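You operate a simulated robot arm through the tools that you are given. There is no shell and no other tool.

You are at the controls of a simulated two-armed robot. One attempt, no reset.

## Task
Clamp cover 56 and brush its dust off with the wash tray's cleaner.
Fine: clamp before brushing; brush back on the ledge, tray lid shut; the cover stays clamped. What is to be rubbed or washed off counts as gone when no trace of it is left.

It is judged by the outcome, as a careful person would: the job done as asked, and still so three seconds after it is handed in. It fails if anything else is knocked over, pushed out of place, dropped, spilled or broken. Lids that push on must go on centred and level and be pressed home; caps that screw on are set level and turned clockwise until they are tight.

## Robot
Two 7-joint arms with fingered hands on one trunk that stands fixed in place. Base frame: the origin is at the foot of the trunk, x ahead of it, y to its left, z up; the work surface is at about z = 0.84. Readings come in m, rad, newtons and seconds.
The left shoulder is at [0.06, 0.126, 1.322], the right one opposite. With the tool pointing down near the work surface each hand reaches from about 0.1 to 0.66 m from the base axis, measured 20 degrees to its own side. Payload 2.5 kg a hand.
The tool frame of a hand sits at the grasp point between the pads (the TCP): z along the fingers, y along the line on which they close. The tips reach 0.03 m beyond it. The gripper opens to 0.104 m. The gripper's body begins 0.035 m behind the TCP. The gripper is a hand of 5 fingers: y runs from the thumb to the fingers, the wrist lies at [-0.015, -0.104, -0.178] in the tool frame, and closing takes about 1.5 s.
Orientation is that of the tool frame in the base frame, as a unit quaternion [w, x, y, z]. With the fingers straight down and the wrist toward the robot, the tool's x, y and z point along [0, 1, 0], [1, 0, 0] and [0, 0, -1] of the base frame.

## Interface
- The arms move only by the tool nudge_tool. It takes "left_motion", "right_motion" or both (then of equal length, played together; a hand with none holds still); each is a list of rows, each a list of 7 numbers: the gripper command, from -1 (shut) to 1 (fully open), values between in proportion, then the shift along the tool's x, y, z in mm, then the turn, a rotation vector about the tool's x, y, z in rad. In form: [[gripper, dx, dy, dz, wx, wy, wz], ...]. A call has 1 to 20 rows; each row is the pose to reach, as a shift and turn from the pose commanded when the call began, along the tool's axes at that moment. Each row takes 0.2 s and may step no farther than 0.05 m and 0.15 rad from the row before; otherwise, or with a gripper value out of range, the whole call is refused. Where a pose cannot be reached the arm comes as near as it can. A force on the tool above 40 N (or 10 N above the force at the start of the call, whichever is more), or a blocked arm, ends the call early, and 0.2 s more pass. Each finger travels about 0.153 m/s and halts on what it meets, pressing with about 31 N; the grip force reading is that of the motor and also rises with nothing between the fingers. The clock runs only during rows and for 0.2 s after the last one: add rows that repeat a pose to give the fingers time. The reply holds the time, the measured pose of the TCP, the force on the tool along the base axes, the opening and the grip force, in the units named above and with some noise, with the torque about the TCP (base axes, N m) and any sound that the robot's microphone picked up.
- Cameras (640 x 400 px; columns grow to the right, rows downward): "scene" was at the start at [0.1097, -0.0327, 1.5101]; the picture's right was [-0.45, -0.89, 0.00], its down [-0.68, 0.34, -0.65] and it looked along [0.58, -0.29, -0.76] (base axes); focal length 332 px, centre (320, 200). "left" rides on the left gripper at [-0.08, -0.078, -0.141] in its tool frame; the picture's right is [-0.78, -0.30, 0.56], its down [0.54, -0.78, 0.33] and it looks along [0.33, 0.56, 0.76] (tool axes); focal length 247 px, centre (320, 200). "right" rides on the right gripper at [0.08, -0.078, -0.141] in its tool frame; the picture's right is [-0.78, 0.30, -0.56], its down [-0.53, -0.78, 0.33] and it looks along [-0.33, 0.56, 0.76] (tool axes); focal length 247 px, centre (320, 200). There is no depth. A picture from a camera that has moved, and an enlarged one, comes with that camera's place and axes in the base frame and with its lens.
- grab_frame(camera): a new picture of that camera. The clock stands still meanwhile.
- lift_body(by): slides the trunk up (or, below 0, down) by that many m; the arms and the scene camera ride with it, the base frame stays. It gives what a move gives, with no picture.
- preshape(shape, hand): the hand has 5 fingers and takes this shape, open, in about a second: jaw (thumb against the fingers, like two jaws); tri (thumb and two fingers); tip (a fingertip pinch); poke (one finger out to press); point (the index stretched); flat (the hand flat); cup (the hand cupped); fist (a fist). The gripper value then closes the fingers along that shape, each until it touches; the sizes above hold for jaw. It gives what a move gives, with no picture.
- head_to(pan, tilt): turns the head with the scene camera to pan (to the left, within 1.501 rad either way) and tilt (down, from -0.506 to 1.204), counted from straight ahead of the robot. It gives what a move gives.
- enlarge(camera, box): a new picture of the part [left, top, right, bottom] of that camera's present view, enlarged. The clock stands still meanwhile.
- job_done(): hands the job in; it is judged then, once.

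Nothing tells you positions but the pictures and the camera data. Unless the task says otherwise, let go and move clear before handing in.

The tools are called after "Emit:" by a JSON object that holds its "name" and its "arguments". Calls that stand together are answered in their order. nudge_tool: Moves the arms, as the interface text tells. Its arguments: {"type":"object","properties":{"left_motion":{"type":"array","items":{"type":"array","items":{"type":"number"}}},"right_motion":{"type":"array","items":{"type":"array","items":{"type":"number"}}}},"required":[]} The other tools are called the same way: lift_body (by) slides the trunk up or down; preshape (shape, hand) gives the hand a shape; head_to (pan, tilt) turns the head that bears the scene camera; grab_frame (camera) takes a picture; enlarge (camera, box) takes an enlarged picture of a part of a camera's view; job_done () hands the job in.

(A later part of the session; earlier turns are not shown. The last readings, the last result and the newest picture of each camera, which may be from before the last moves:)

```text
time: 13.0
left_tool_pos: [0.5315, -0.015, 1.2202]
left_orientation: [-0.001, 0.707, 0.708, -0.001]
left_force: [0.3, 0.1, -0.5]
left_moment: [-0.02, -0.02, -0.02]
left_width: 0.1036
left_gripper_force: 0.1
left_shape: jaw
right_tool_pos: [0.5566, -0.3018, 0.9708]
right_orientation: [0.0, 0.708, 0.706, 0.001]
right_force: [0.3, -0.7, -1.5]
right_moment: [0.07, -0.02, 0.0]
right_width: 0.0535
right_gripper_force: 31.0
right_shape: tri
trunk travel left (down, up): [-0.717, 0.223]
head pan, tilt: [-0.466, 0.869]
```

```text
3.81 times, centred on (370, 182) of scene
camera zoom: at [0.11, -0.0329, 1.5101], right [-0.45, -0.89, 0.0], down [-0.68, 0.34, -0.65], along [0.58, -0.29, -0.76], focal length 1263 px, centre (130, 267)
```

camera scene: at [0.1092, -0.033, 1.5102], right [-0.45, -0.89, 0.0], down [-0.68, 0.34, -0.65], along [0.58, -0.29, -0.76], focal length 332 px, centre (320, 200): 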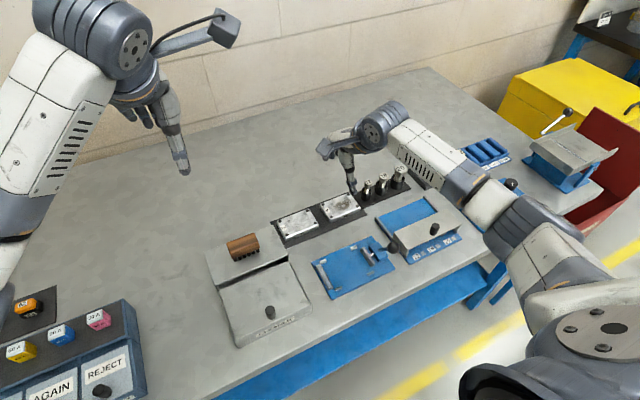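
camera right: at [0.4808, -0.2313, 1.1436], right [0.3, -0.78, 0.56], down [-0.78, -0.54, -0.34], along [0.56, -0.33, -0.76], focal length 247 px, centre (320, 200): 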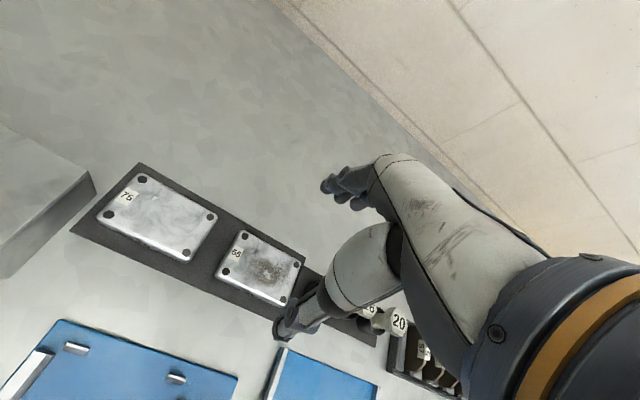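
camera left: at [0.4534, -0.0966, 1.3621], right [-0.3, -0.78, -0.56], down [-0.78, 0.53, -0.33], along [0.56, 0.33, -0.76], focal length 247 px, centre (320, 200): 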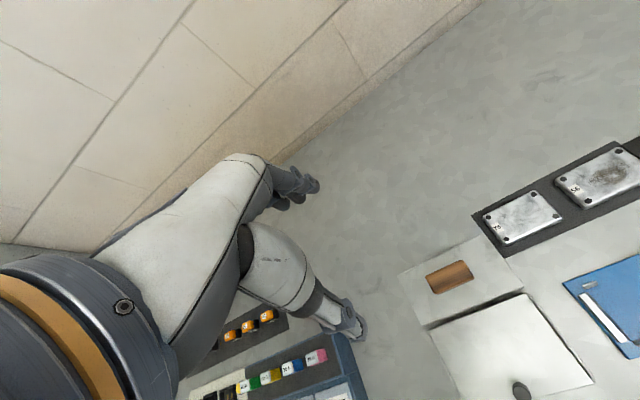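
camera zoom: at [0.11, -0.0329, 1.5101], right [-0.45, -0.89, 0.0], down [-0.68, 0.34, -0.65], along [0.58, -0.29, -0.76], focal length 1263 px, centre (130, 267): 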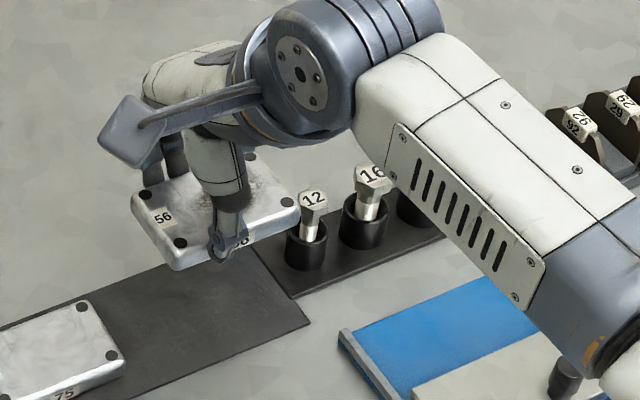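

The cover is lifted level. Now I'll carry it over the fixture, keeping it above the lever ball.

Emit:
{"name": "nudge_tool", "arguments": {"right_motion": [[-1, 15, -31, -10, 0, 0, 0], [-1, 29, -62, -10, 0, 0, 0], [-1, 44, -93, -10, 0, 0, 0], [-1, 58, -124, -10, 0, 0, 0], [-1, 72.8, -154.6, -10, 0, 0, 0], [-1, 72.8, -154.6, -10, 0, 0, 0]]}}

Emit:
{"name": "grab_frame", "arguments": {"camera": "right"}}

Emit:
{"name": "enlarge", "arguments": {"camera": "scene", "box": [290, 180, 430, 310]}}

```text
time: 14.4
left_tool_pos: [0.5322, -0.0159, 1.2213]
left_orientation: [-0.001, 0.707, 0.708, 0.0]
left_force: [-0.4, 0.0, -0.4]
left_moment: [0.01, -0.01, -0.01]
left_width: 0.1038
left_gripper_force: 0.0
left_shape: jaw
right_tool_pos: [0.4024, -0.2288, 0.9824]
right_orientation: [0.0, 0.707, 0.707, 0.001]
right_force: [0.4, -0.7, -1.6]
right_moment: [0.03, 0.02, -0.01]
right_width: 0.0536
right_gripper_force: 31.0
right_shape: tri
trunk travel left (down, up): [-0.717, 0.223]
head pan, tilt: [-0.466, 0.869]
```

```text
taken
camera right: at [0.3259, -0.1497, 1.1231], right [0.29, -0.78, 0.56], down [-0.78, -0.53, -0.34], along [0.56, -0.33, -0.76], focal length 247 px, centre (320, 200)
```

right: 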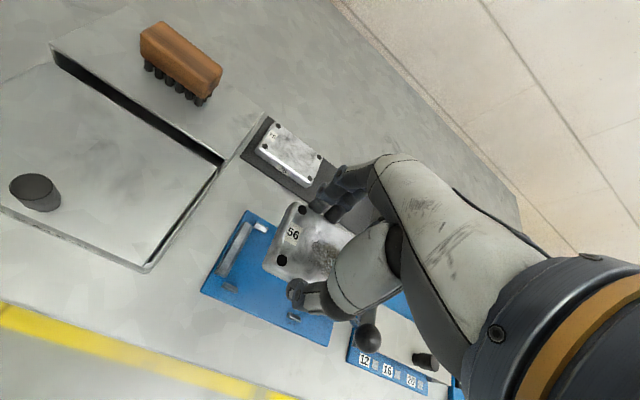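

```text
3.08 times, centred on (360, 245) of scene
camera zoom: at [0.1101, -0.0329, 1.5101], right [-0.45, -0.89, 0.0], down [-0.68, 0.34, -0.65], along [0.58, -0.29, -0.76], focal length 1020 px, centre (197, 62)
```

zoom: 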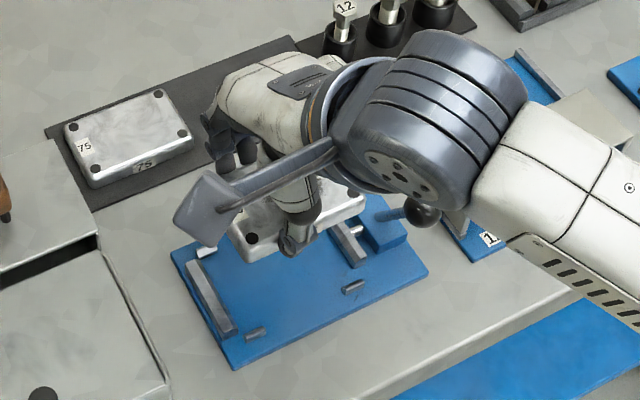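

The cover is above the fixture. I'll lower it to just above the pins and check the alignment before seating it.

Emit:
{"name": "nudge_tool", "arguments": {"right_motion": [[-1, 0, 0, 30, 0, 0, 0], [-1, 0, 0, 58, 0, 0, 0], [-1, 0, 0, 76, 0, 0, 0], [-1, 0, 0, 76, 0, 0, 0]]}}

Emit:
{"name": "enlarge", "arguments": {"camera": "right", "box": [190, 180, 390, 380]}}

Emit:
{"name": "enlarge", "arguments": {"camera": "scene", "box": [290, 210, 410, 310]}}

```text
time: 15.4
left_tool_pos: [0.5312, -0.0165, 1.2205]
left_orientation: [0.0, 0.706, 0.708, -0.001]
left_force: [-0.1, 0.2, -0.3]
left_moment: [0.03, 0.0, 0.04]
left_width: 0.1034
left_gripper_force: 0.0
left_shape: jaw
right_tool_pos: [0.404, -0.2281, 0.9051]
right_orientation: [0.0, 0.706, 0.708, 0.002]
right_force: [0.0, -0.5, -2.0]
right_moment: [0.02, 0.0, -0.02]
right_width: 0.0537
right_gripper_force: 31.0
right_shape: tri
trunk travel left (down, up): [-0.717, 0.223]
head pan, tilt: [-0.466, 0.869]
```

```text
2.00 times, centred on (290, 280) of right
camera zoom: at [0.3257, -0.1492, 1.0463], right [0.3, -0.78, 0.56], down [-0.78, -0.53, -0.34], along [0.56, -0.33, -0.76], focal length 494 px, centre (380, 40)
```

zoom: 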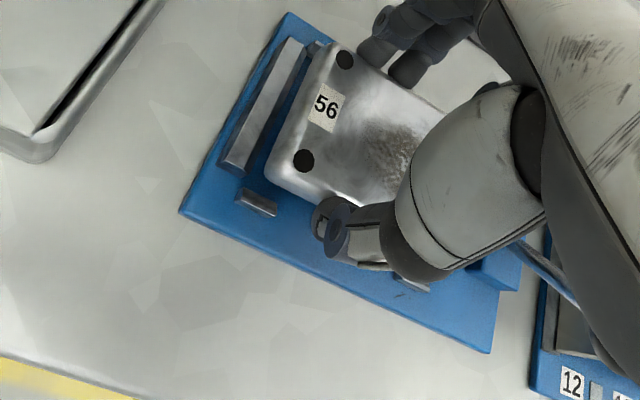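

```text
4.00 times, centred on (350, 260) of scene
camera zoom: at [0.1097, -0.0328, 1.5101], right [-0.45, -0.89, 0.0], down [-0.68, 0.34, -0.65], along [0.58, -0.29, -0.76], focal length 1326 px, centre (200, -40)
```

zoom: 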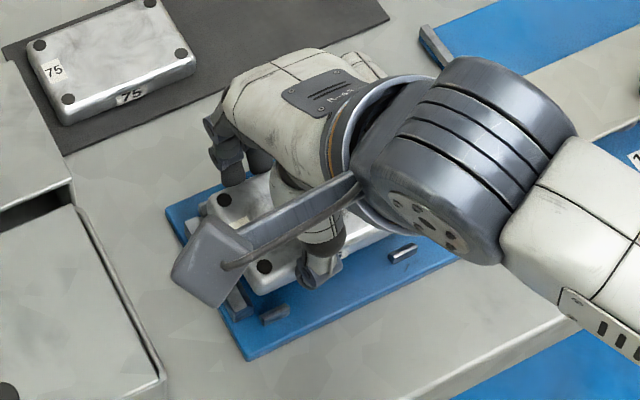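

The alignment looks good: the cover sits between the pins with a few mm to each jaw. I'll nudge it 1.5 mm toward the fixed jaw and lower it gently while watching the force.

Emit:
{"name": "nudge_tool", "arguments": {"right_motion": [[-1, 1.5, 0, 4, 0, 0, 0], [-1, 1.5, 0, 8, 0, 0, 0], [-1, 1.5, 0, 11, 0, 0, 0], [-1, 1.5, 0, 11, 0, 0, 0]]}}

Emit:
{"name": "enlarge", "arguments": {"camera": "right", "box": [230, 180, 350, 300]}}

```text
time: 16.4
left_tool_pos: [0.5299, -0.0173, 1.2206]
left_orientation: [0.001, 0.707, 0.708, 0.0]
left_force: [-0.1, -0.1, 0.0]
left_moment: [-0.02, -0.02, 0.01]
left_width: 0.1036
left_gripper_force: 0.1
left_shape: jaw
right_tool_pos: [0.4032, -0.2291, 0.8947]
right_orientation: [0.0, 0.707, 0.707, 0.001]
right_force: [0.1, -3.7, 1.5]
right_moment: [0.03, -0.1, -0.01]
right_width: 0.0531
right_gripper_force: 31.0
right_shape: tri
trunk travel left (down, up): [-0.717, 0.223]
head pan, tilt: [-0.466, 0.869]
```

```text
3.33 times, centred on (290, 240) of right
camera zoom: at [0.3256, -0.1488, 1.0357], right [0.29, -0.78, 0.56], down [-0.78, -0.53, -0.34], along [0.56, -0.33, -0.76], focal length 823 px, centre (420, 67)
```

zoom: 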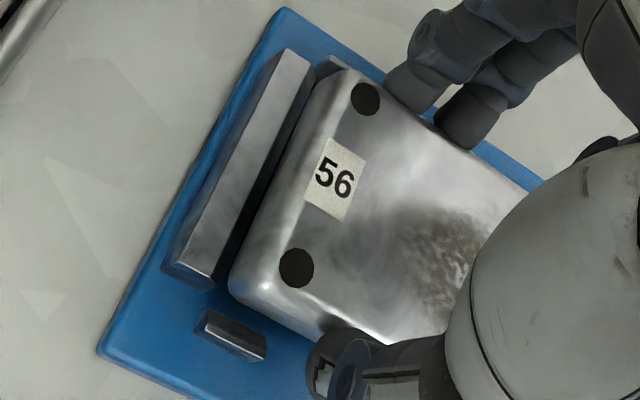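

There's a light sideways force, so the cover is just touching the fixed jaw. I'll back off 2.5 mm and continue down slowly.

Emit:
{"name": "nudge_tool", "arguments": {"right_motion": [[-1, -2.5, 0, -1, 0, 0, 0], [-1, -2.5, 0, -1, 0, 0, 0]]}}

Emit:
{"name": "nudge_tool", "arguments": {"right_motion": [[-1, 0, 0, 2, 0, 0, 0], [-1, 0, 0, 3, 0, 0, 0], [-1, 0, 0, 3, 0, 0, 0]]}}

Emit:
{"name": "enlarge", "arguments": {"camera": "right", "box": [230, 180, 350, 300]}}

```text
time: 17.0
left_tool_pos: [0.5314, -0.0162, 1.2207]
left_orientation: [0.0, 0.706, 0.708, 0.001]
left_force: [0.7, 0.2, 0.1]
left_moment: [-0.04, -0.01, 0.0]
left_width: 0.1038
left_gripper_force: 0.0
left_shape: jaw
right_tool_pos: [0.4021, -0.23, 0.8947]
right_orientation: [-0.001, 0.706, 0.708, 0.001]
right_force: [0.0, -0.2, -1.4]
right_moment: [0.0, 0.0, 0.01]
right_width: 0.0535
right_gripper_force: 30.6
right_shape: tri
trunk travel left (down, up): [-0.717, 0.223]
head pan, tilt: [-0.466, 0.869]
```

```text
time: 17.8
left_tool_pos: [0.5312, -0.0166, 1.2217]
left_orientation: [0.0, 0.706, 0.709, 0.0]
left_force: [-0.8, -0.9, 0.3]
left_moment: [-0.02, 0.03, 0.03]
left_width: 0.1037
left_gripper_force: 0.0
left_shape: jaw
right_tool_pos: [0.4026, -0.2308, 0.8916]
right_orientation: [0.001, 0.707, 0.707, 0.001]
right_force: [0.5, -0.3, -1.3]
right_moment: [0.02, 0.01, -0.02]
right_width: 0.0532
right_gripper_force: 31.0
right_shape: tri
trunk travel left (down, up): [-0.717, 0.223]
head pan, tilt: [-0.466, 0.869]
```

```text
3.33 times, centred on (290, 240) of right
camera zoom: at [0.3256, -0.1509, 1.0335], right [0.3, -0.78, 0.56], down [-0.78, -0.53, -0.34], along [0.56, -0.33, -0.76], focal length 823 px, centre (420, 67)
```

zoom: 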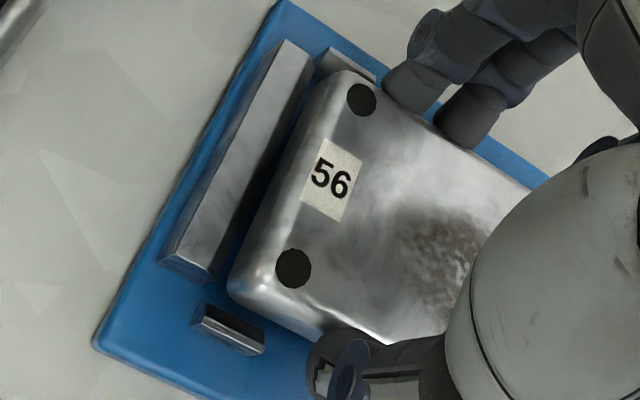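

Free again. I'll lower in 1 mm steps until it touches down.

Emit:
{"name": "nudge_tool", "arguments": {"right_motion": [[-1, 0, 0, 1, 0, 0, 0], [-1, 0, 0, 2, 0, 0, 0], [-1, 0, 0, 2, 0, 0, 0]]}}

Emit:
{"name": "nudge_tool", "arguments": {"right_motion": [[-1, 0, 0, 1, 0, 0, 0], [-1, 0, 0, 2, 0, 0, 0], [-1, 0, 0, 2, 0, 0, 0]]}}

```text
time: 18.6
left_tool_pos: [0.5315, -0.016, 1.2217]
left_orientation: [0.0, 0.706, 0.708, 0.0]
left_force: [-0.1, -0.1, -0.1]
left_moment: [0.02, 0.02, 0.02]
left_width: 0.1035
left_gripper_force: 0.0
left_shape: jaw
right_tool_pos: [0.4022, -0.2312, 0.8894]
right_orientation: [0.0, 0.707, 0.707, 0.002]
right_force: [-0.2, -0.5, -1.5]
right_moment: [0.03, 0.03, 0.0]
right_width: 0.0537
right_gripper_force: 31.3
right_shape: tri
trunk travel left (down, up): [-0.717, 0.223]
head pan, tilt: [-0.466, 0.869]
```

```text
time: 19.4
left_tool_pos: [0.5308, -0.0159, 1.2218]
left_orientation: [0.001, 0.706, 0.708, 0.0]
left_force: [-0.1, -0.6, 0.4]
left_moment: [-0.04, 0.02, -0.02]
left_width: 0.1035
left_gripper_force: 0.1
left_shape: jaw
right_tool_pos: [0.4017, -0.2318, 0.889]
right_orientation: [0.0, 0.707, 0.707, 0.002]
right_force: [0.0, -0.1, -1.5]
right_moment: [0.04, 0.01, 0.0]
right_width: 0.0534
right_gripper_force: 31.4
right_shape: tri
trunk travel left (down, up): [-0.717, 0.223]
head pan, tilt: [-0.466, 0.869]
```

Emit:
{"name": "nudge_tool", "arguments": {"right_motion": [[-1, 0, 0, 1, 0, 0, 0], [-1, 0, 0, 2, 0, 0, 0], [-1, 0, 0, 2, 0, 0, 0]]}}

Emit:
{"name": "nudge_tool", "arguments": {"right_motion": [[-1, 0, 0, 1, 0, 0, 0], [-1, 0, 0, 2, 0, 0, 0], [-1, 0, 0, 2, 0, 0, 0]]}}

```text
time: 20.2
left_tool_pos: [0.5306, -0.016, 1.221]
left_orientation: [0.0, 0.707, 0.708, 0.0]
left_force: [1.5, 0.5, 0.1]
left_moment: [0.01, -0.01, -0.02]
left_width: 0.1037
left_gripper_force: 0.1
left_shape: jaw
right_tool_pos: [0.4024, -0.2297, 0.8853]
right_orientation: [0.0, 0.707, 0.708, 0.003]
right_force: [0.0, -0.2, 0.4]
right_moment: [-0.02, 0.04, -0.01]
right_width: 0.0533
right_gripper_force: 30.5
right_shape: tri
trunk travel left (down, up): [-0.717, 0.223]
head pan, tilt: [-0.466, 0.869]
```

```text
time: 21.0
left_tool_pos: [0.5297, -0.016, 1.2209]
left_orientation: [0.0, 0.707, 0.708, 0.0]
left_force: [-0.1, 0.8, 0.7]
left_moment: [-0.01, 0.02, 0.01]
left_width: 0.1036
left_gripper_force: 0.1
left_shape: jaw
right_tool_pos: [0.4035, -0.2306, 0.8866]
right_orientation: [0.002, 0.706, 0.708, 0.003]
right_force: [-1.4, 0.1, 11.6]
right_moment: [-0.02, 0.11, 0.0]
right_width: 0.0535
right_gripper_force: 30.5
right_shape: tri
trunk travel left (down, up): [-0.717, 0.223]
head pan, tilt: [-0.466, 0.869]
```

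The cover is seated, with 12 N of upward contact. I'll take the load off, open the fingers a little and check.

Emit:
{"name": "nudge_tool", "arguments": {"right_motion": [[-1, 0, 0, -1.5, 0, 0, 0], [0.2, 0, 0, -1.5, 0, 0, 0], [0.4, 0, 0, -1.5, 0, 0, 0], [0.5, 0, 0, -1.5, 0, 0, 0], [0.5, 0, 0, -1.5, 0, 0, 0]]}}

Emit:
{"name": "enlarge", "arguments": {"camera": "right", "box": [230, 180, 370, 320]}}

```text
time: 22.2
left_tool_pos: [0.5318, -0.0159, 1.2204]
left_orientation: [0.001, 0.706, 0.708, 0.0]
left_force: [-0.4, 0.6, 0.1]
left_moment: [0.01, 0.01, 0.02]
left_width: 0.1035
left_gripper_force: 0.1
left_shape: jaw
right_tool_pos: [0.4021, -0.2306, 0.8856]
right_orientation: [-0.001, 0.707, 0.707, 0.001]
right_force: [-0.4, 0.9, -0.1]
right_moment: [-0.01, -0.01, 0.0]
right_width: 0.0778
right_gripper_force: 0.1
right_shape: tri
trunk travel left (down, up): [-0.717, 0.223]
head pan, tilt: [-0.466, 0.869]
```

```text
2.86 times, centred on (300, 250) of right
camera zoom: at [0.3252, -0.1511, 1.0268], right [0.3, -0.78, 0.56], down [-0.78, -0.53, -0.34], along [0.56, -0.33, -0.76], focal length 706 px, centre (377, 57)
```

zoom: 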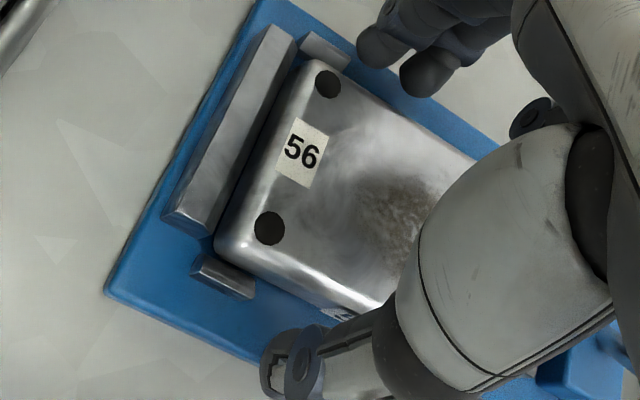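

Released and the cover stayed put. I'll raise the hand straight up and park it aside to view the fixture.

Emit:
{"name": "nudge_tool", "arguments": {"right_motion": [[0.5, 0, 0, -20, 0, 0, 0], [0.6, 0, 0, -60, 0, 0, 0], [0.8, 0, 0, -100, 0, 0, 0], [0.8, -40, -20, -110, 0, 0, 0], [0.8, -80, -40, -110, 0, 0, 0], [0.8, -120, -60, -110, 0, 0, 0], [0.8, -160, -80, -110, 0, 0, 0], [0.8, -200, -100, -110, 0, 0, 0], [0.8, -200, -100, -110, 0, 0, 0]]}}

Emit:
{"name": "enlarge", "arguments": {"camera": "scene", "box": [300, 225, 400, 305]}}

Emit:
{"name": "enlarge", "arguments": {"camera": "right", "box": [50, 40, 250, 200]}}

```text
time: 24.2
left_tool_pos: [0.531, -0.0158, 1.2209]
left_orientation: [0.0, 0.706, 0.708, -0.001]
left_force: [0.1, 0.0, -0.1]
left_moment: [0.0, 0.02, -0.01]
left_width: 0.1034
left_gripper_force: 0.0
left_shape: jaw
right_tool_pos: [0.3027, -0.4283, 0.9959]
right_orientation: [0.001, 0.707, 0.707, 0.002]
right_force: [-0.1, 0.0, -0.7]
right_moment: [0.0, 0.0, 0.0]
right_width: 0.0934
right_gripper_force: 0.0
right_shape: tri
trunk travel left (down, up): [-0.717, 0.223]
head pan, tilt: [-0.466, 0.869]
```

```text
5.00 times, centred on (350, 265) of scene
camera zoom: at [0.1098, -0.0325, 1.5101], right [-0.45, -0.89, 0.0], down [-0.68, 0.34, -0.65], along [0.58, -0.29, -0.76], focal length 1657 px, centre (170, -125)
```

zoom: 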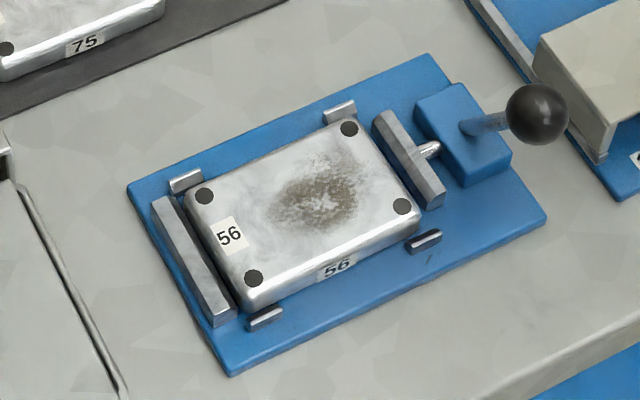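

```text
2.50 times, centred on (150, 120) of right
camera zoom: at [0.2254, -0.3489, 1.1362], right [0.29, -0.78, 0.56], down [-0.78, -0.53, -0.34], along [0.56, -0.33, -0.76], focal length 617 px, centre (745, 400)
```

zoom: 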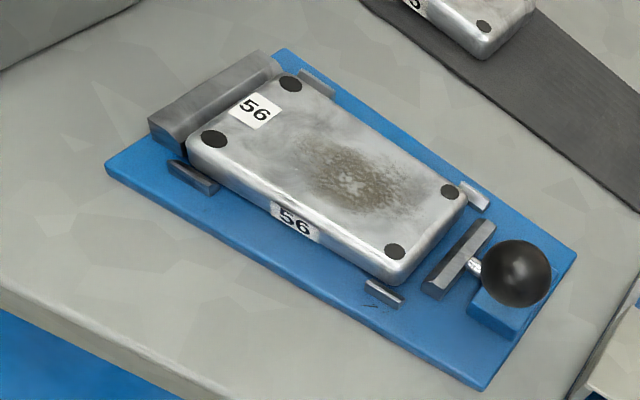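

The cover sits squarely between the pins with an even gap at the moving jaw. Next I'll bring the right hand over the lever ball, partly closed, to cage it and find out which way the lever swings.

Emit:
{"name": "nudge_tool", "arguments": {"right_motion": [[0.3, 34, 22, 0, 0, 0, 0], [0.3, 68, 44, 0, 0, 0, 0], [0.3, 101, 66, 0, 0, 0, 0], [0.3, 101, 66, 0, 0, 0, 0]]}}

Emit:
{"name": "enlarge", "arguments": {"camera": "right", "box": [200, 140, 440, 380]}}

Emit:
{"name": "enlarge", "arguments": {"camera": "scene", "box": [320, 180, 460, 290]}}

```text
time: 25.2
left_tool_pos: [0.5312, -0.0157, 1.2215]
left_orientation: [-0.001, 0.707, 0.707, 0.0]
left_force: [-0.1, -0.8, -0.2]
left_moment: [-0.02, -0.01, -0.02]
left_width: 0.1037
left_gripper_force: 0.0
left_shape: jaw
right_tool_pos: [0.3679, -0.3285, 0.9953]
right_orientation: [0.0, 0.707, 0.707, 0.002]
right_force: [-0.9, -0.4, 0.4]
right_moment: [0.0, -0.01, 0.0]
right_width: 0.068
right_gripper_force: 0.1
right_shape: tri
trunk travel left (down, up): [-0.717, 0.223]
head pan, tilt: [-0.466, 0.869]
```

```text
1.67 times, centred on (320, 260) of right
camera zoom: at [0.2912, -0.2485, 1.1369], right [0.29, -0.78, 0.56], down [-0.78, -0.53, -0.34], along [0.56, -0.33, -0.76], focal length 412 px, centre (320, 100)
```

zoom: 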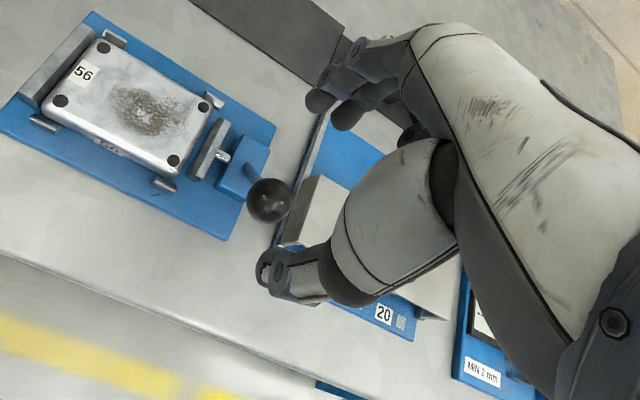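

```text
3.64 times, centred on (390, 235) of scene
camera zoom: at [0.1094, -0.0329, 1.5101], right [-0.45, -0.89, 0.0], down [-0.68, 0.34, -0.65], along [0.58, -0.29, -0.76], focal length 1205 px, centre (66, 73)
```

zoom: 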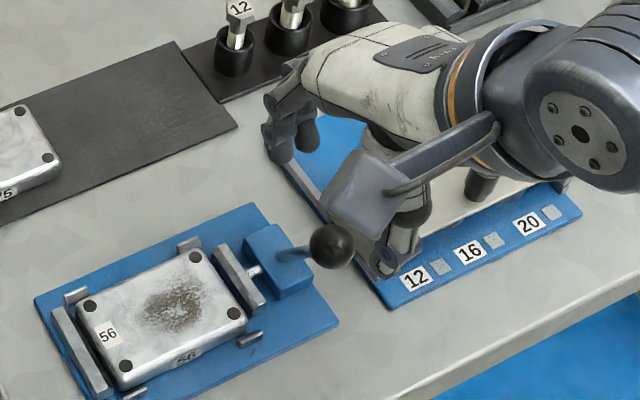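

The ball is between the thumb and fingers in plan view. I'll lower the hand to cage it.

Emit:
{"name": "nudge_tool", "arguments": {"right_motion": [[0.3, 0, 0, 25, 0, 0, 0], [0.3, 0, 0, 45, 0, 0, 0], [0.3, 0, 0, 60, 0, 0, 0], [0.3, 0, 0, 60, 0, 0, 0]]}}

Emit:
{"name": "enlarge", "arguments": {"camera": "right", "box": [200, 140, 440, 380]}}

Emit:
{"name": "enlarge", "arguments": {"camera": "scene", "box": [320, 180, 460, 290]}}

```text
time: 26.2
left_tool_pos: [0.5327, -0.0153, 1.2217]
left_orientation: [0.0, 0.706, 0.708, 0.0]
left_force: [-0.2, 0.3, 0.1]
left_moment: [-0.01, 0.01, -0.01]
left_width: 0.1034
left_gripper_force: 0.0
left_shape: jaw
right_tool_pos: [0.368, -0.3316, 0.934]
right_orientation: [0.0, 0.706, 0.708, 0.001]
right_force: [-0.6, 0.2, 0.4]
right_moment: [0.01, -0.03, -0.01]
right_width: 0.068
right_gripper_force: 0.1
right_shape: tri
trunk travel left (down, up): [-0.717, 0.223]
head pan, tilt: [-0.466, 0.869]
```

```text
1.67 times, centred on (320, 260) of right
camera zoom: at [0.2912, -0.2504, 1.0759], right [0.3, -0.78, 0.56], down [-0.78, -0.54, -0.34], along [0.56, -0.33, -0.76], focal length 412 px, centre (320, 100)
```

zoom: 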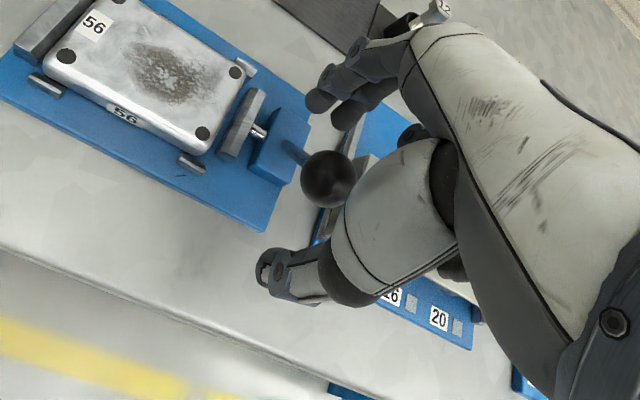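

```text
3.64 times, centred on (390, 235) of scene
camera zoom: at [0.1097, -0.0327, 1.5101], right [-0.45, -0.89, 0.0], down [-0.68, 0.34, -0.65], along [0.58, -0.29, -0.76], focal length 1205 px, centre (66, 73)
```

zoom: 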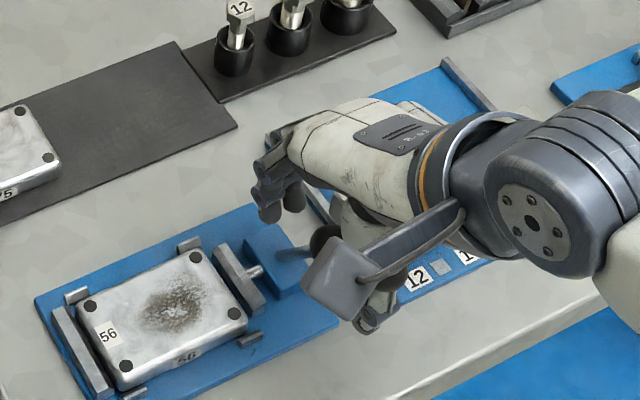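

The ball is caged. I'll narrow the fingers around it and push gently away from the robot, watching the force.

Emit:
{"name": "nudge_tool", "arguments": {"right_motion": [[0.0, 0, 0, 0, 0, 0, 0], [-0.3, 0, 0, 0, 0, 0, 0], [-0.3, 0, 0, 0, 0, 0, 0], [-0.3, 0, 4, 0, 0, 0, 0], [-0.3, 0, 8, 0, 0, 0, 0], [-0.3, 0, 12, 0, 0, 0, 0], [-0.3, 0, 12, 0, 0, 0, 0]]}}

Emit:
{"name": "enlarge", "arguments": {"camera": "right", "box": [200, 140, 440, 380]}}

```text
time: 27.8
left_tool_pos: [0.5308, -0.0165, 1.2224]
left_orientation: [-0.001, 0.707, 0.708, 0.0]
left_force: [0.6, -0.8, 0.7]
left_moment: [0.03, -0.03, 0.01]
left_width: 0.1035
left_gripper_force: 0.0
left_shape: jaw
right_tool_pos: [0.3807, -0.3302, 0.9351]
right_orientation: [-0.001, 0.706, 0.708, 0.001]
right_force: [-0.5, -0.1, -0.1]
right_moment: [0.01, 0.03, -0.03]
right_width: 0.0371
right_gripper_force: 0.0
right_shape: tri
trunk travel left (down, up): [-0.717, 0.223]
head pan, tilt: [-0.466, 0.869]
```

```text
1.67 times, centred on (320, 260) of right
camera zoom: at [0.3035, -0.2504, 1.0764], right [0.3, -0.78, 0.56], down [-0.78, -0.53, -0.34], along [0.56, -0.33, -0.76], focal length 412 px, centre (320, 100)
```

zoom: 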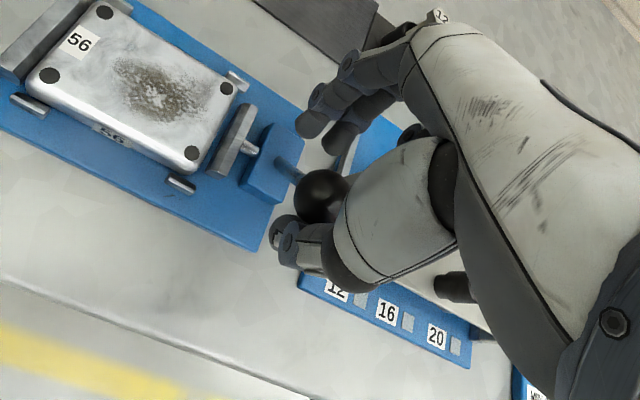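

The thumb is just touching the ball. I'll keep pushing away in small steps.

Emit:
{"name": "nudge_tool", "arguments": {"right_motion": [[-0.3, 0, 3, 0, 0, 0, 0], [-0.3, 0, 6, 0, 0, 0, 0], [-0.3, 0, 9, 0, 0, 0, 0], [-0.3, 0, 9, 0, 0, 0, 0]]}}

Emit:
{"name": "enlarge", "arguments": {"camera": "right", "box": [200, 140, 440, 380]}}

```text
time: 28.8
left_tool_pos: [0.5305, -0.016, 1.2201]
left_orientation: [0.0, 0.706, 0.708, -0.001]
left_force: [-0.7, -0.8, 0.3]
left_moment: [0.03, 0.0, 0.0]
left_width: 0.1035
left_gripper_force: 0.0
left_shape: jaw
right_tool_pos: [0.3901, -0.3303, 0.9361]
right_orientation: [0.001, 0.706, 0.708, 0.002]
right_force: [-0.2, -1.0, 0.1]
right_moment: [-0.02, 0.03, 0.02]
right_width: 0.037
right_gripper_force: 0.1
right_shape: tri
trunk travel left (down, up): [-0.717, 0.223]
head pan, tilt: [-0.466, 0.869]
```

```text
1.67 times, centred on (320, 260) of right
camera zoom: at [0.3126, -0.2503, 1.0768], right [0.3, -0.78, 0.56], down [-0.78, -0.53, -0.34], along [0.56, -0.33, -0.76], focal length 412 px, centre (320, 100)
```

zoom: 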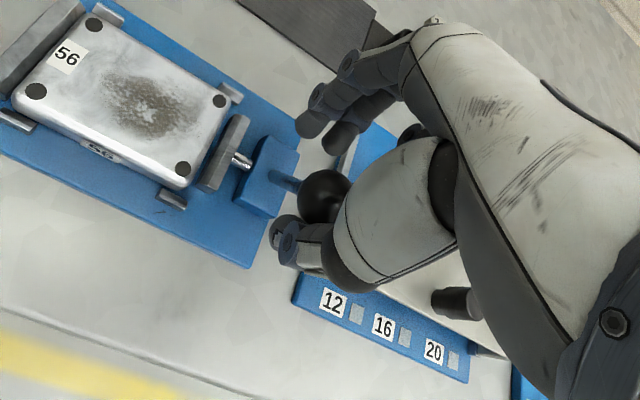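

The lever swings freely and the moving jaw is advancing toward the cover, so this is the clamping direction. I'll continue along the arc.

Emit:
{"name": "nudge_tool", "arguments": {"right_motion": [[-0.3, 0, 5, 0, 0, 0, 0], [-0.3, 0, 10, 0, 0, 0, 0], [-0.3, 0, 15, 0, 0, 0, 0], [-0.3, 0, 20, 0, 0, 0, 0], [-0.3, 0, 20, 0, 0, 0, 0]]}}

Emit:
{"name": "enlarge", "arguments": {"camera": "right", "box": [200, 140, 440, 380]}}

Emit:
{"name": "enlarge", "arguments": {"camera": "scene", "box": [310, 190, 430, 290]}}

```text
time: 30.0
left_tool_pos: [0.5309, -0.016, 1.22]
left_orientation: [-0.001, 0.707, 0.708, 0.0]
left_force: [1.0, 0.1, 0.2]
left_moment: [-0.01, -0.04, 0.02]
left_width: 0.1035
left_gripper_force: 0.1
left_shape: jaw
right_tool_pos: [0.4105, -0.33, 0.937]
right_orientation: [0.001, 0.706, 0.708, 0.002]
right_force: [0.6, 0.4, 0.9]
right_moment: [0.0, -0.02, 0.0]
right_width: 0.0369
right_gripper_force: 0.1
right_shape: tri
trunk travel left (down, up): [-0.717, 0.223]
head pan, tilt: [-0.466, 0.869]
```

```text
1.67 times, centred on (320, 260) of right
camera zoom: at [0.3324, -0.25, 1.0778], right [0.3, -0.78, 0.56], down [-0.78, -0.53, -0.34], along [0.56, -0.33, -0.76], focal length 412 px, centre (320, 100)
```

zoom: 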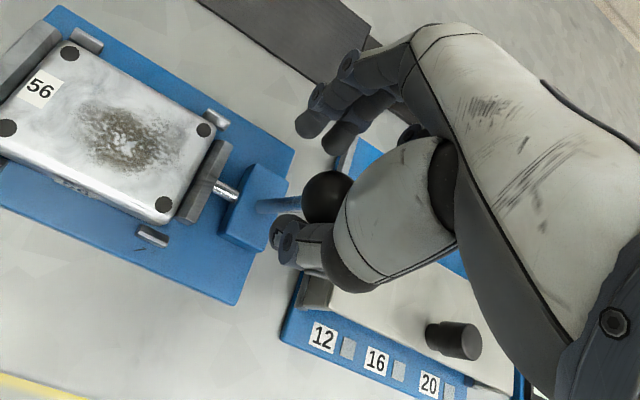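

```text
4.00 times, centred on (370, 240) of scene
camera zoom: at [0.1096, -0.0327, 1.5101], right [-0.45, -0.89, 0.0], down [-0.68, 0.34, -0.65], along [0.58, -0.29, -0.76], focal length 1326 px, centre (120, 40)
```

zoom: 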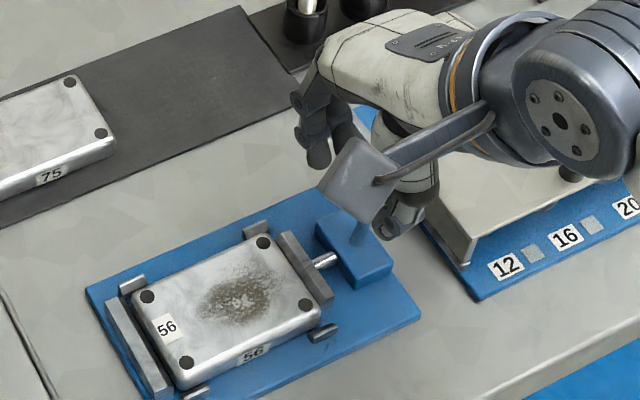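

The jaw is almost at the cover and the lever is near vertical. I'll continue pushing, easing down along the arc.

Emit:
{"name": "nudge_tool", "arguments": {"right_motion": [[-0.3, 0, 5, 1, 0, 0, 0], [-0.3, 0, 10, 2, 0, 0, 0], [-0.3, 0, 15, 3, 0, 0, 0], [-0.3, 0, 20, 5, 0, 0, 0], [-0.3, 0, 20, 5, 0, 0, 0]]}}

Emit:
{"name": "enlarge", "arguments": {"camera": "right", "box": [200, 140, 440, 380]}}

Emit:
{"name": "enlarge", "arguments": {"camera": "scene", "box": [310, 190, 430, 290]}}

```text
time: 31.2
left_tool_pos: [0.5317, -0.0167, 1.2201]
left_orientation: [0.0, 0.707, 0.707, 0.001]
left_force: [-0.1, -0.4, -0.2]
left_moment: [0.01, -0.02, -0.02]
left_width: 0.1037
left_gripper_force: 0.1
left_shape: jaw
right_tool_pos: [0.4293, -0.3297, 0.9314]
right_orientation: [0.001, 0.706, 0.708, 0.001]
right_force: [-0.4, -0.1, 0.7]
right_moment: [0.01, 0.02, 0.01]
right_width: 0.0367
right_gripper_force: 0.1
right_shape: tri
trunk travel left (down, up): [-0.717, 0.223]
head pan, tilt: [-0.466, 0.869]
```

```text
1.67 times, centred on (320, 260) of right
camera zoom: at [0.3529, -0.2494, 1.0726], right [0.3, -0.78, 0.56], down [-0.78, -0.53, -0.34], along [0.56, -0.33, -0.76], focal length 412 px, centre (320, 100)
```

zoom: 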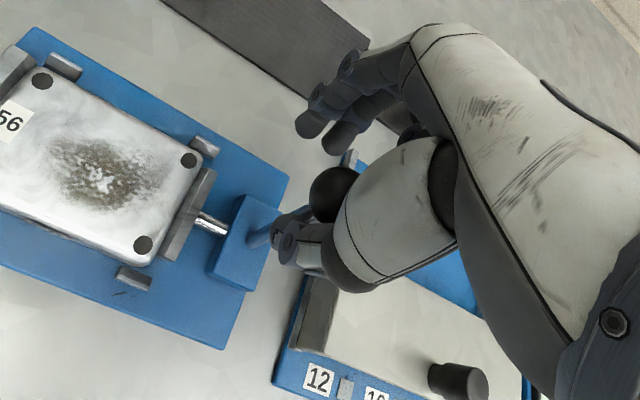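

```text
4.00 times, centred on (370, 240) of scene
camera zoom: at [0.1096, -0.0327, 1.5101], right [-0.45, -0.89, 0.0], down [-0.68, 0.34, -0.65], along [0.58, -0.29, -0.76], focal length 1326 px, centre (120, 40)
```

zoom: 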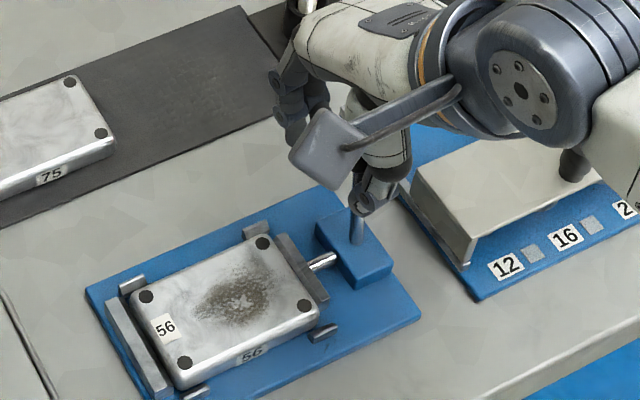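

Emit:
{"name": "nudge_tool", "arguments": {"right_motion": [[-0.3, 0, 4, 2, 0, 0, 0], [-0.3, 0, 8, 5, 0, 0, 0], [-0.3, 0, 12, 8, 0, 0, 0], [-0.3, 0, 12, 8, 0, 0, 0]]}}

Emit:
{"name": "enlarge", "arguments": {"camera": "right", "box": [200, 140, 440, 380]}}

Emit:
{"name": "enlarge", "arguments": {"camera": "scene", "box": [310, 190, 430, 290]}}

```text
time: 32.2
left_tool_pos: [0.5302, -0.0162, 1.2202]
left_orientation: [0.001, 0.707, 0.708, 0.0]
left_force: [-0.1, -0.6, -0.1]
left_moment: [0.01, 0.02, 0.01]
left_width: 0.1036
left_gripper_force: 0.0
left_shape: jaw
right_tool_pos: [0.4426, -0.3309, 0.9226]
right_orientation: [0.0, 0.707, 0.708, 0.001]
right_force: [0.6, 0.2, -0.3]
right_moment: [0.03, -0.01, -0.02]
right_width: 0.0367
right_gripper_force: 0.0
right_shape: tri
trunk travel left (down, up): [-0.717, 0.223]
head pan, tilt: [-0.466, 0.869]
```

```text
1.67 times, centred on (320, 260) of right
camera zoom: at [0.3648, -0.2507, 1.0638], right [0.3, -0.78, 0.56], down [-0.78, -0.54, -0.34], along [0.56, -0.33, -0.76], focal length 412 px, centre (320, 100)
```

zoom: 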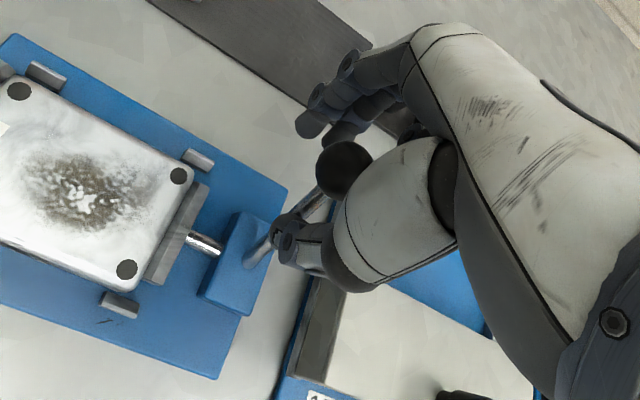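

```text
4.00 times, centred on (370, 240) of scene
camera zoom: at [0.1096, -0.0327, 1.5101], right [-0.45, -0.89, 0.0], down [-0.68, 0.34, -0.65], along [0.58, -0.29, -0.76], focal length 1326 px, centre (120, 40)
```

zoom: 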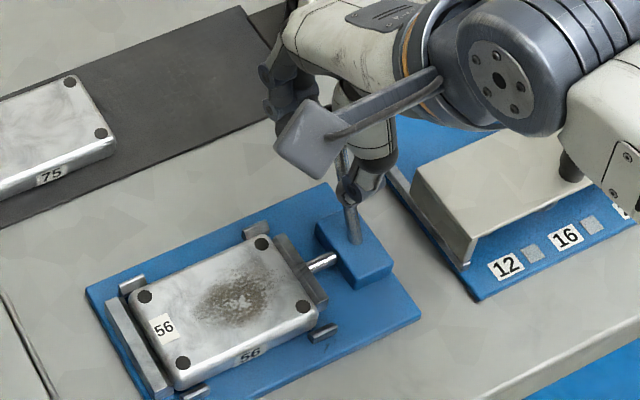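

The cover is now being pressed against the fixed jaw. I'll push the lever further until it firms up.

Emit:
{"name": "nudge_tool", "arguments": {"right_motion": [[-0.3, 0, 3, 2, 0, 0, 0], [-0.3, 0, 6, 4, 0, 0, 0], [-0.3, 0, 9, 7, 0, 0, 0], [-0.3, 0, 9, 7, 0, 0, 0]]}}

Emit:
{"name": "enlarge", "arguments": {"camera": "right", "box": [200, 140, 440, 380]}}

Emit:
{"name": "enlarge", "arguments": {"camera": "scene", "box": [310, 190, 430, 290]}}

```text
time: 33.2
left_tool_pos: [0.5306, -0.0152, 1.2204]
left_orientation: [0.0, 0.707, 0.707, 0.0]
left_force: [-0.1, 0.0, 0.6]
left_moment: [-0.01, 0.04, 0.01]
left_width: 0.1036
left_gripper_force: 0.1
left_shape: jaw
right_tool_pos: [0.4491, -0.3285, 0.9174]
right_orientation: [0.0, 0.706, 0.708, 0.003]
right_force: [-5.7, 2.9, 7.4]
right_moment: [0.08, 0.32, -0.08]
right_width: 0.0413
right_gripper_force: 0.1
right_shape: tri
trunk travel left (down, up): [-0.717, 0.223]
head pan, tilt: [-0.466, 0.869]
```

```text
1.67 times, centred on (320, 260) of right
camera zoom: at [0.3727, -0.249, 1.0578], right [0.29, -0.78, 0.56], down [-0.77, -0.53, -0.34], along [0.56, -0.33, -0.76], focal length 412 px, centre (320, 100)
```

zoom: 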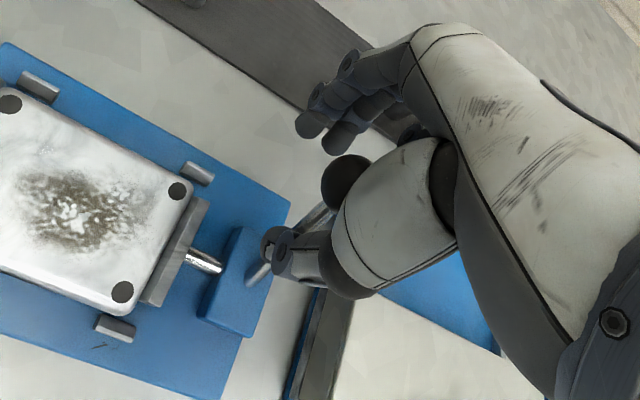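

```text
4.00 times, centred on (370, 240) of scene
camera zoom: at [0.1084, -0.0319, 1.5103], right [-0.45, -0.89, 0.0], down [-0.68, 0.34, -0.65], along [0.58, -0.29, -0.76], focal length 1326 px, centre (120, 40)
```

zoom: 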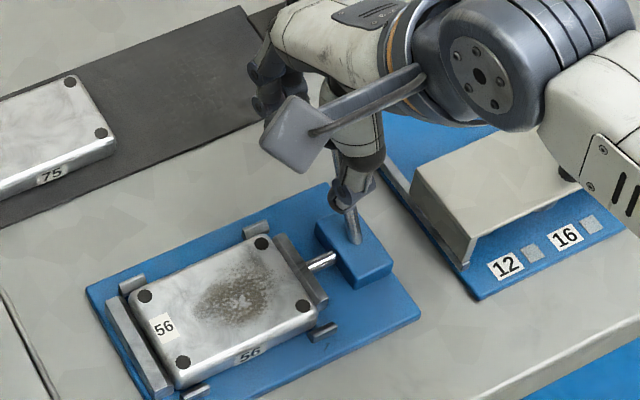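

The force is rising: the lever is at about 50° and the jaw is pressing the cover against the fixed jaw. I'll back off and lift, to see whether the lever holds by itself.

Emit:
{"name": "nudge_tool", "arguments": {"right_motion": [[-0.3, 0, -4, -6, 0, 0, 0], [-0.3, 0, -10, -20, 0, 0, 0], [-0.3, 0, -20, -45, 0, 0, 0], [-0.3, 0, -50, -60, 0, 0, 0], [-0.3, 0, -90, -60, 0, 0, 0], [-0.3, 0, -90, -60, 0, 0, 0]]}}

Emit:
{"name": "enlarge", "arguments": {"camera": "right", "box": [140, 60, 340, 220]}}

Emit:
{"name": "enlarge", "arguments": {"camera": "scene", "box": [310, 190, 430, 290]}}

```text
time: 34.6
left_tool_pos: [0.5318, -0.0164, 1.2206]
left_orientation: [-0.001, 0.706, 0.708, -0.001]
left_force: [-0.4, -0.4, 0.2]
left_moment: [0.02, -0.01, -0.03]
left_width: 0.1037
left_gripper_force: 0.0
left_shape: jaw
right_tool_pos: [0.3609, -0.3312, 0.9774]
right_orientation: [0.001, 0.707, 0.708, 0.001]
right_force: [-0.6, 0.6, -0.2]
right_moment: [0.0, 0.03, 0.0]
right_width: 0.0367
right_gripper_force: 0.1
right_shape: tri
trunk travel left (down, up): [-0.717, 0.223]
head pan, tilt: [-0.466, 0.869]
```

```text
2.50 times, centred on (240, 140) of right
camera zoom: at [0.284, -0.2504, 1.1177], right [0.3, -0.78, 0.56], down [-0.78, -0.53, -0.34], along [0.56, -0.33, -0.76], focal length 617 px, centre (520, 350)
```

zoom: 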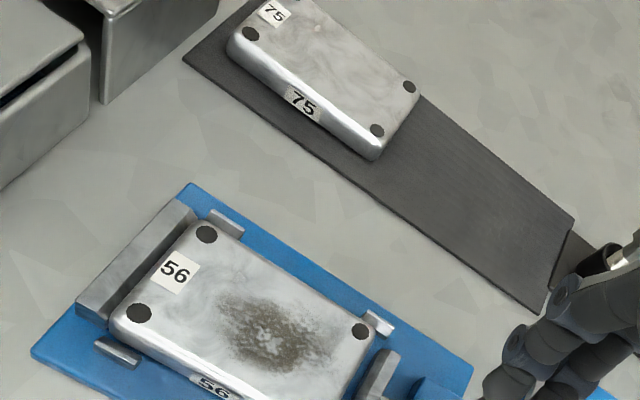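

```text
4.00 times, centred on (370, 240) of scene
camera zoom: at [0.11, -0.0327, 1.5101], right [-0.45, -0.89, 0.0], down [-0.68, 0.34, -0.65], along [0.58, -0.29, -0.76], focal length 1326 px, centre (120, 40)
```

zoom: 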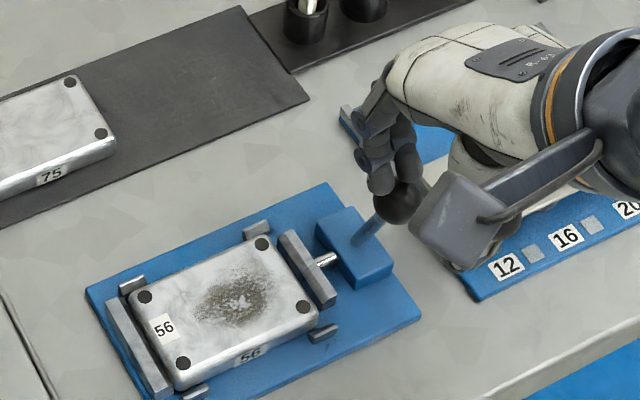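

My fingers dragged the lever back as they withdrew, so it swings freely and must be pushed home. I'll raise the hand, move behind the ball, and push with closed fingers so nothing can drag it back.

Emit:
{"name": "nudge_tool", "arguments": {"right_motion": [[-0.3, 0, 0, -20, 0, 0, 0], [-0.3, 0, -25, -20, 0, 0, 0], [-0.6, 0, -50, -20, 0, 0, 0], [-1, 0, -50, -20, 0, 0, 0], [-1, 0, -50, -20, 0, 0, 0], [-1, 0, -50, -20, 0, 0, 0]]}}

Emit:
{"name": "enlarge", "arguments": {"camera": "right", "box": [200, 80, 440, 320]}}

Emit:
{"name": "enlarge", "arguments": {"camera": "scene", "box": [310, 190, 430, 290]}}

```text
time: 36.0
left_tool_pos: [0.5311, -0.0169, 1.2211]
left_orientation: [0.0, 0.706, 0.708, 0.0]
left_force: [-0.6, 0.7, -0.6]
left_moment: [0.02, -0.03, -0.02]
left_width: 0.1037
left_gripper_force: 0.1
left_shape: jaw
right_tool_pos: [0.3099, -0.3321, 0.9961]
right_orientation: [0.002, 0.708, 0.707, 0.001]
right_force: [-0.4, -0.2, 0.0]
right_moment: [-0.01, -0.02, 0.0]
right_width: 0.0001
right_gripper_force: 30.9
right_shape: tri
trunk travel left (down, up): [-0.717, 0.223]
head pan, tilt: [-0.466, 0.869]
```

```text
1.67 times, centred on (320, 200) of right
camera zoom: at [0.2339, -0.2512, 1.1367], right [0.3, -0.78, 0.56], down [-0.78, -0.53, -0.34], along [0.56, -0.33, -0.76], focal length 412 px, centre (320, 200)
```

zoom: 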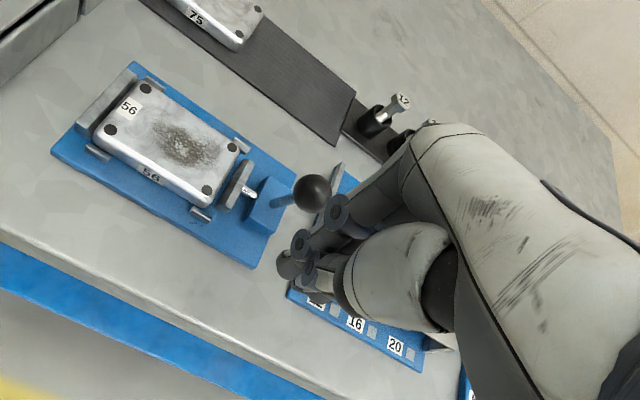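

```text
4.00 times, centred on (370, 240) of scene
camera zoom: at [0.1097, -0.0328, 1.5101], right [-0.45, -0.89, 0.0], down [-0.68, 0.34, -0.65], along [0.58, -0.29, -0.76], focal length 1326 px, centre (120, 40)
```

zoom: 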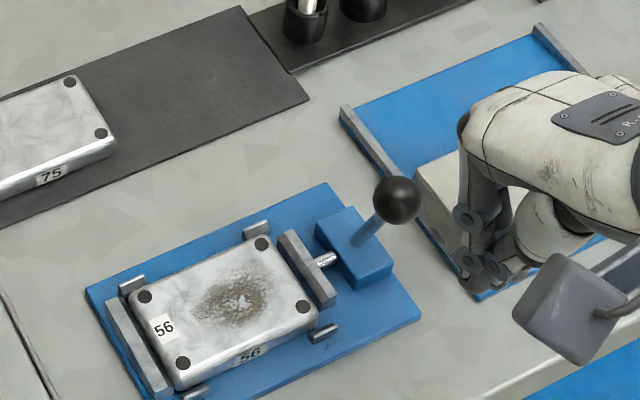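

The lever now stands slightly back of vertical and the fingers are closed into a solid pusher behind it. I'll lower to ball height and push forward, following the arc.

Emit:
{"name": "nudge_tool", "arguments": {"right_motion": [[-1, 4, 0, 28, 0, 0, 0], [-1, 4, 0, 54, 0, 0, 0], [-1, 4, 15, 54, 0, 0, 0], [-1, 4, 30, 54, 0, 0, 0], [-1, 4, 45, 54, 0, 0, 0], [-1, 4, 60, 54, 0, 0, 0], [-1, 4, 75, 54, 0, 0, 0], [-1, 4, 90, 54, 0, 0, 0], [-1, 4, 90, 54, 0, 0, 0]]}}

Emit:
{"name": "enlarge", "arguments": {"camera": "right", "box": [200, 80, 440, 320]}}

Emit:
{"name": "enlarge", "arguments": {"camera": "scene", "box": [310, 190, 430, 290]}}

```text
time: 38.0
left_tool_pos: [0.5302, -0.0168, 1.2213]
left_orientation: [0.001, 0.707, 0.707, 0.0]
left_force: [0.6, -0.1, 0.0]
left_moment: [0.0, -0.01, 0.02]
left_width: 0.1037
left_gripper_force: 0.0
left_shape: jaw
right_tool_pos: [0.4006, -0.3264, 0.9411]
right_orientation: [0.0, 0.706, 0.708, 0.001]
right_force: [0.6, 0.3, -0.4]
right_moment: [-0.01, 0.01, -0.01]
right_width: 0.0001
right_gripper_force: 31.0
right_shape: tri
trunk travel left (down, up): [-0.717, 0.223]
head pan, tilt: [-0.466, 0.869]
```

```text
1.67 times, centred on (320, 200) of right
camera zoom: at [0.3238, -0.2469, 1.0833], right [0.3, -0.78, 0.56], down [-0.78, -0.53, -0.34], along [0.56, -0.33, -0.76], focal length 412 px, centre (320, 200)
```

zoom: 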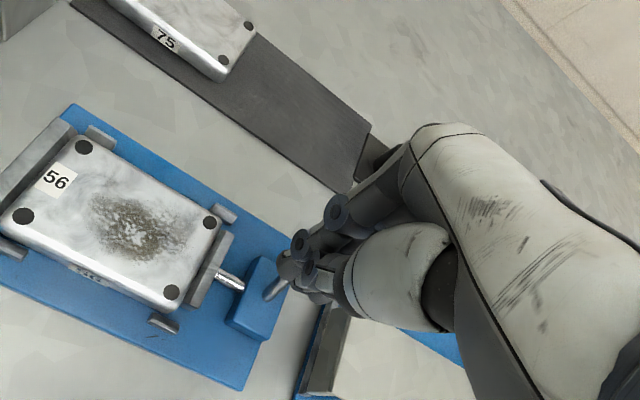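

```text
4.00 times, centred on (370, 240) of scene
camera zoom: at [0.1095, -0.0327, 1.5101], right [-0.45, -0.89, 0.0], down [-0.68, 0.34, -0.65], along [0.58, -0.29, -0.76], focal length 1326 px, centre (120, 40)
```

zoom: 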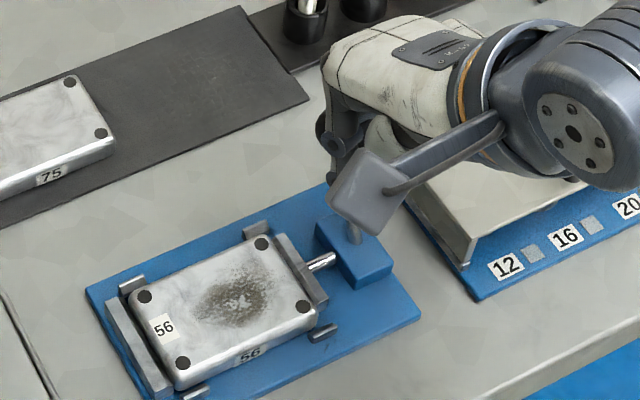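

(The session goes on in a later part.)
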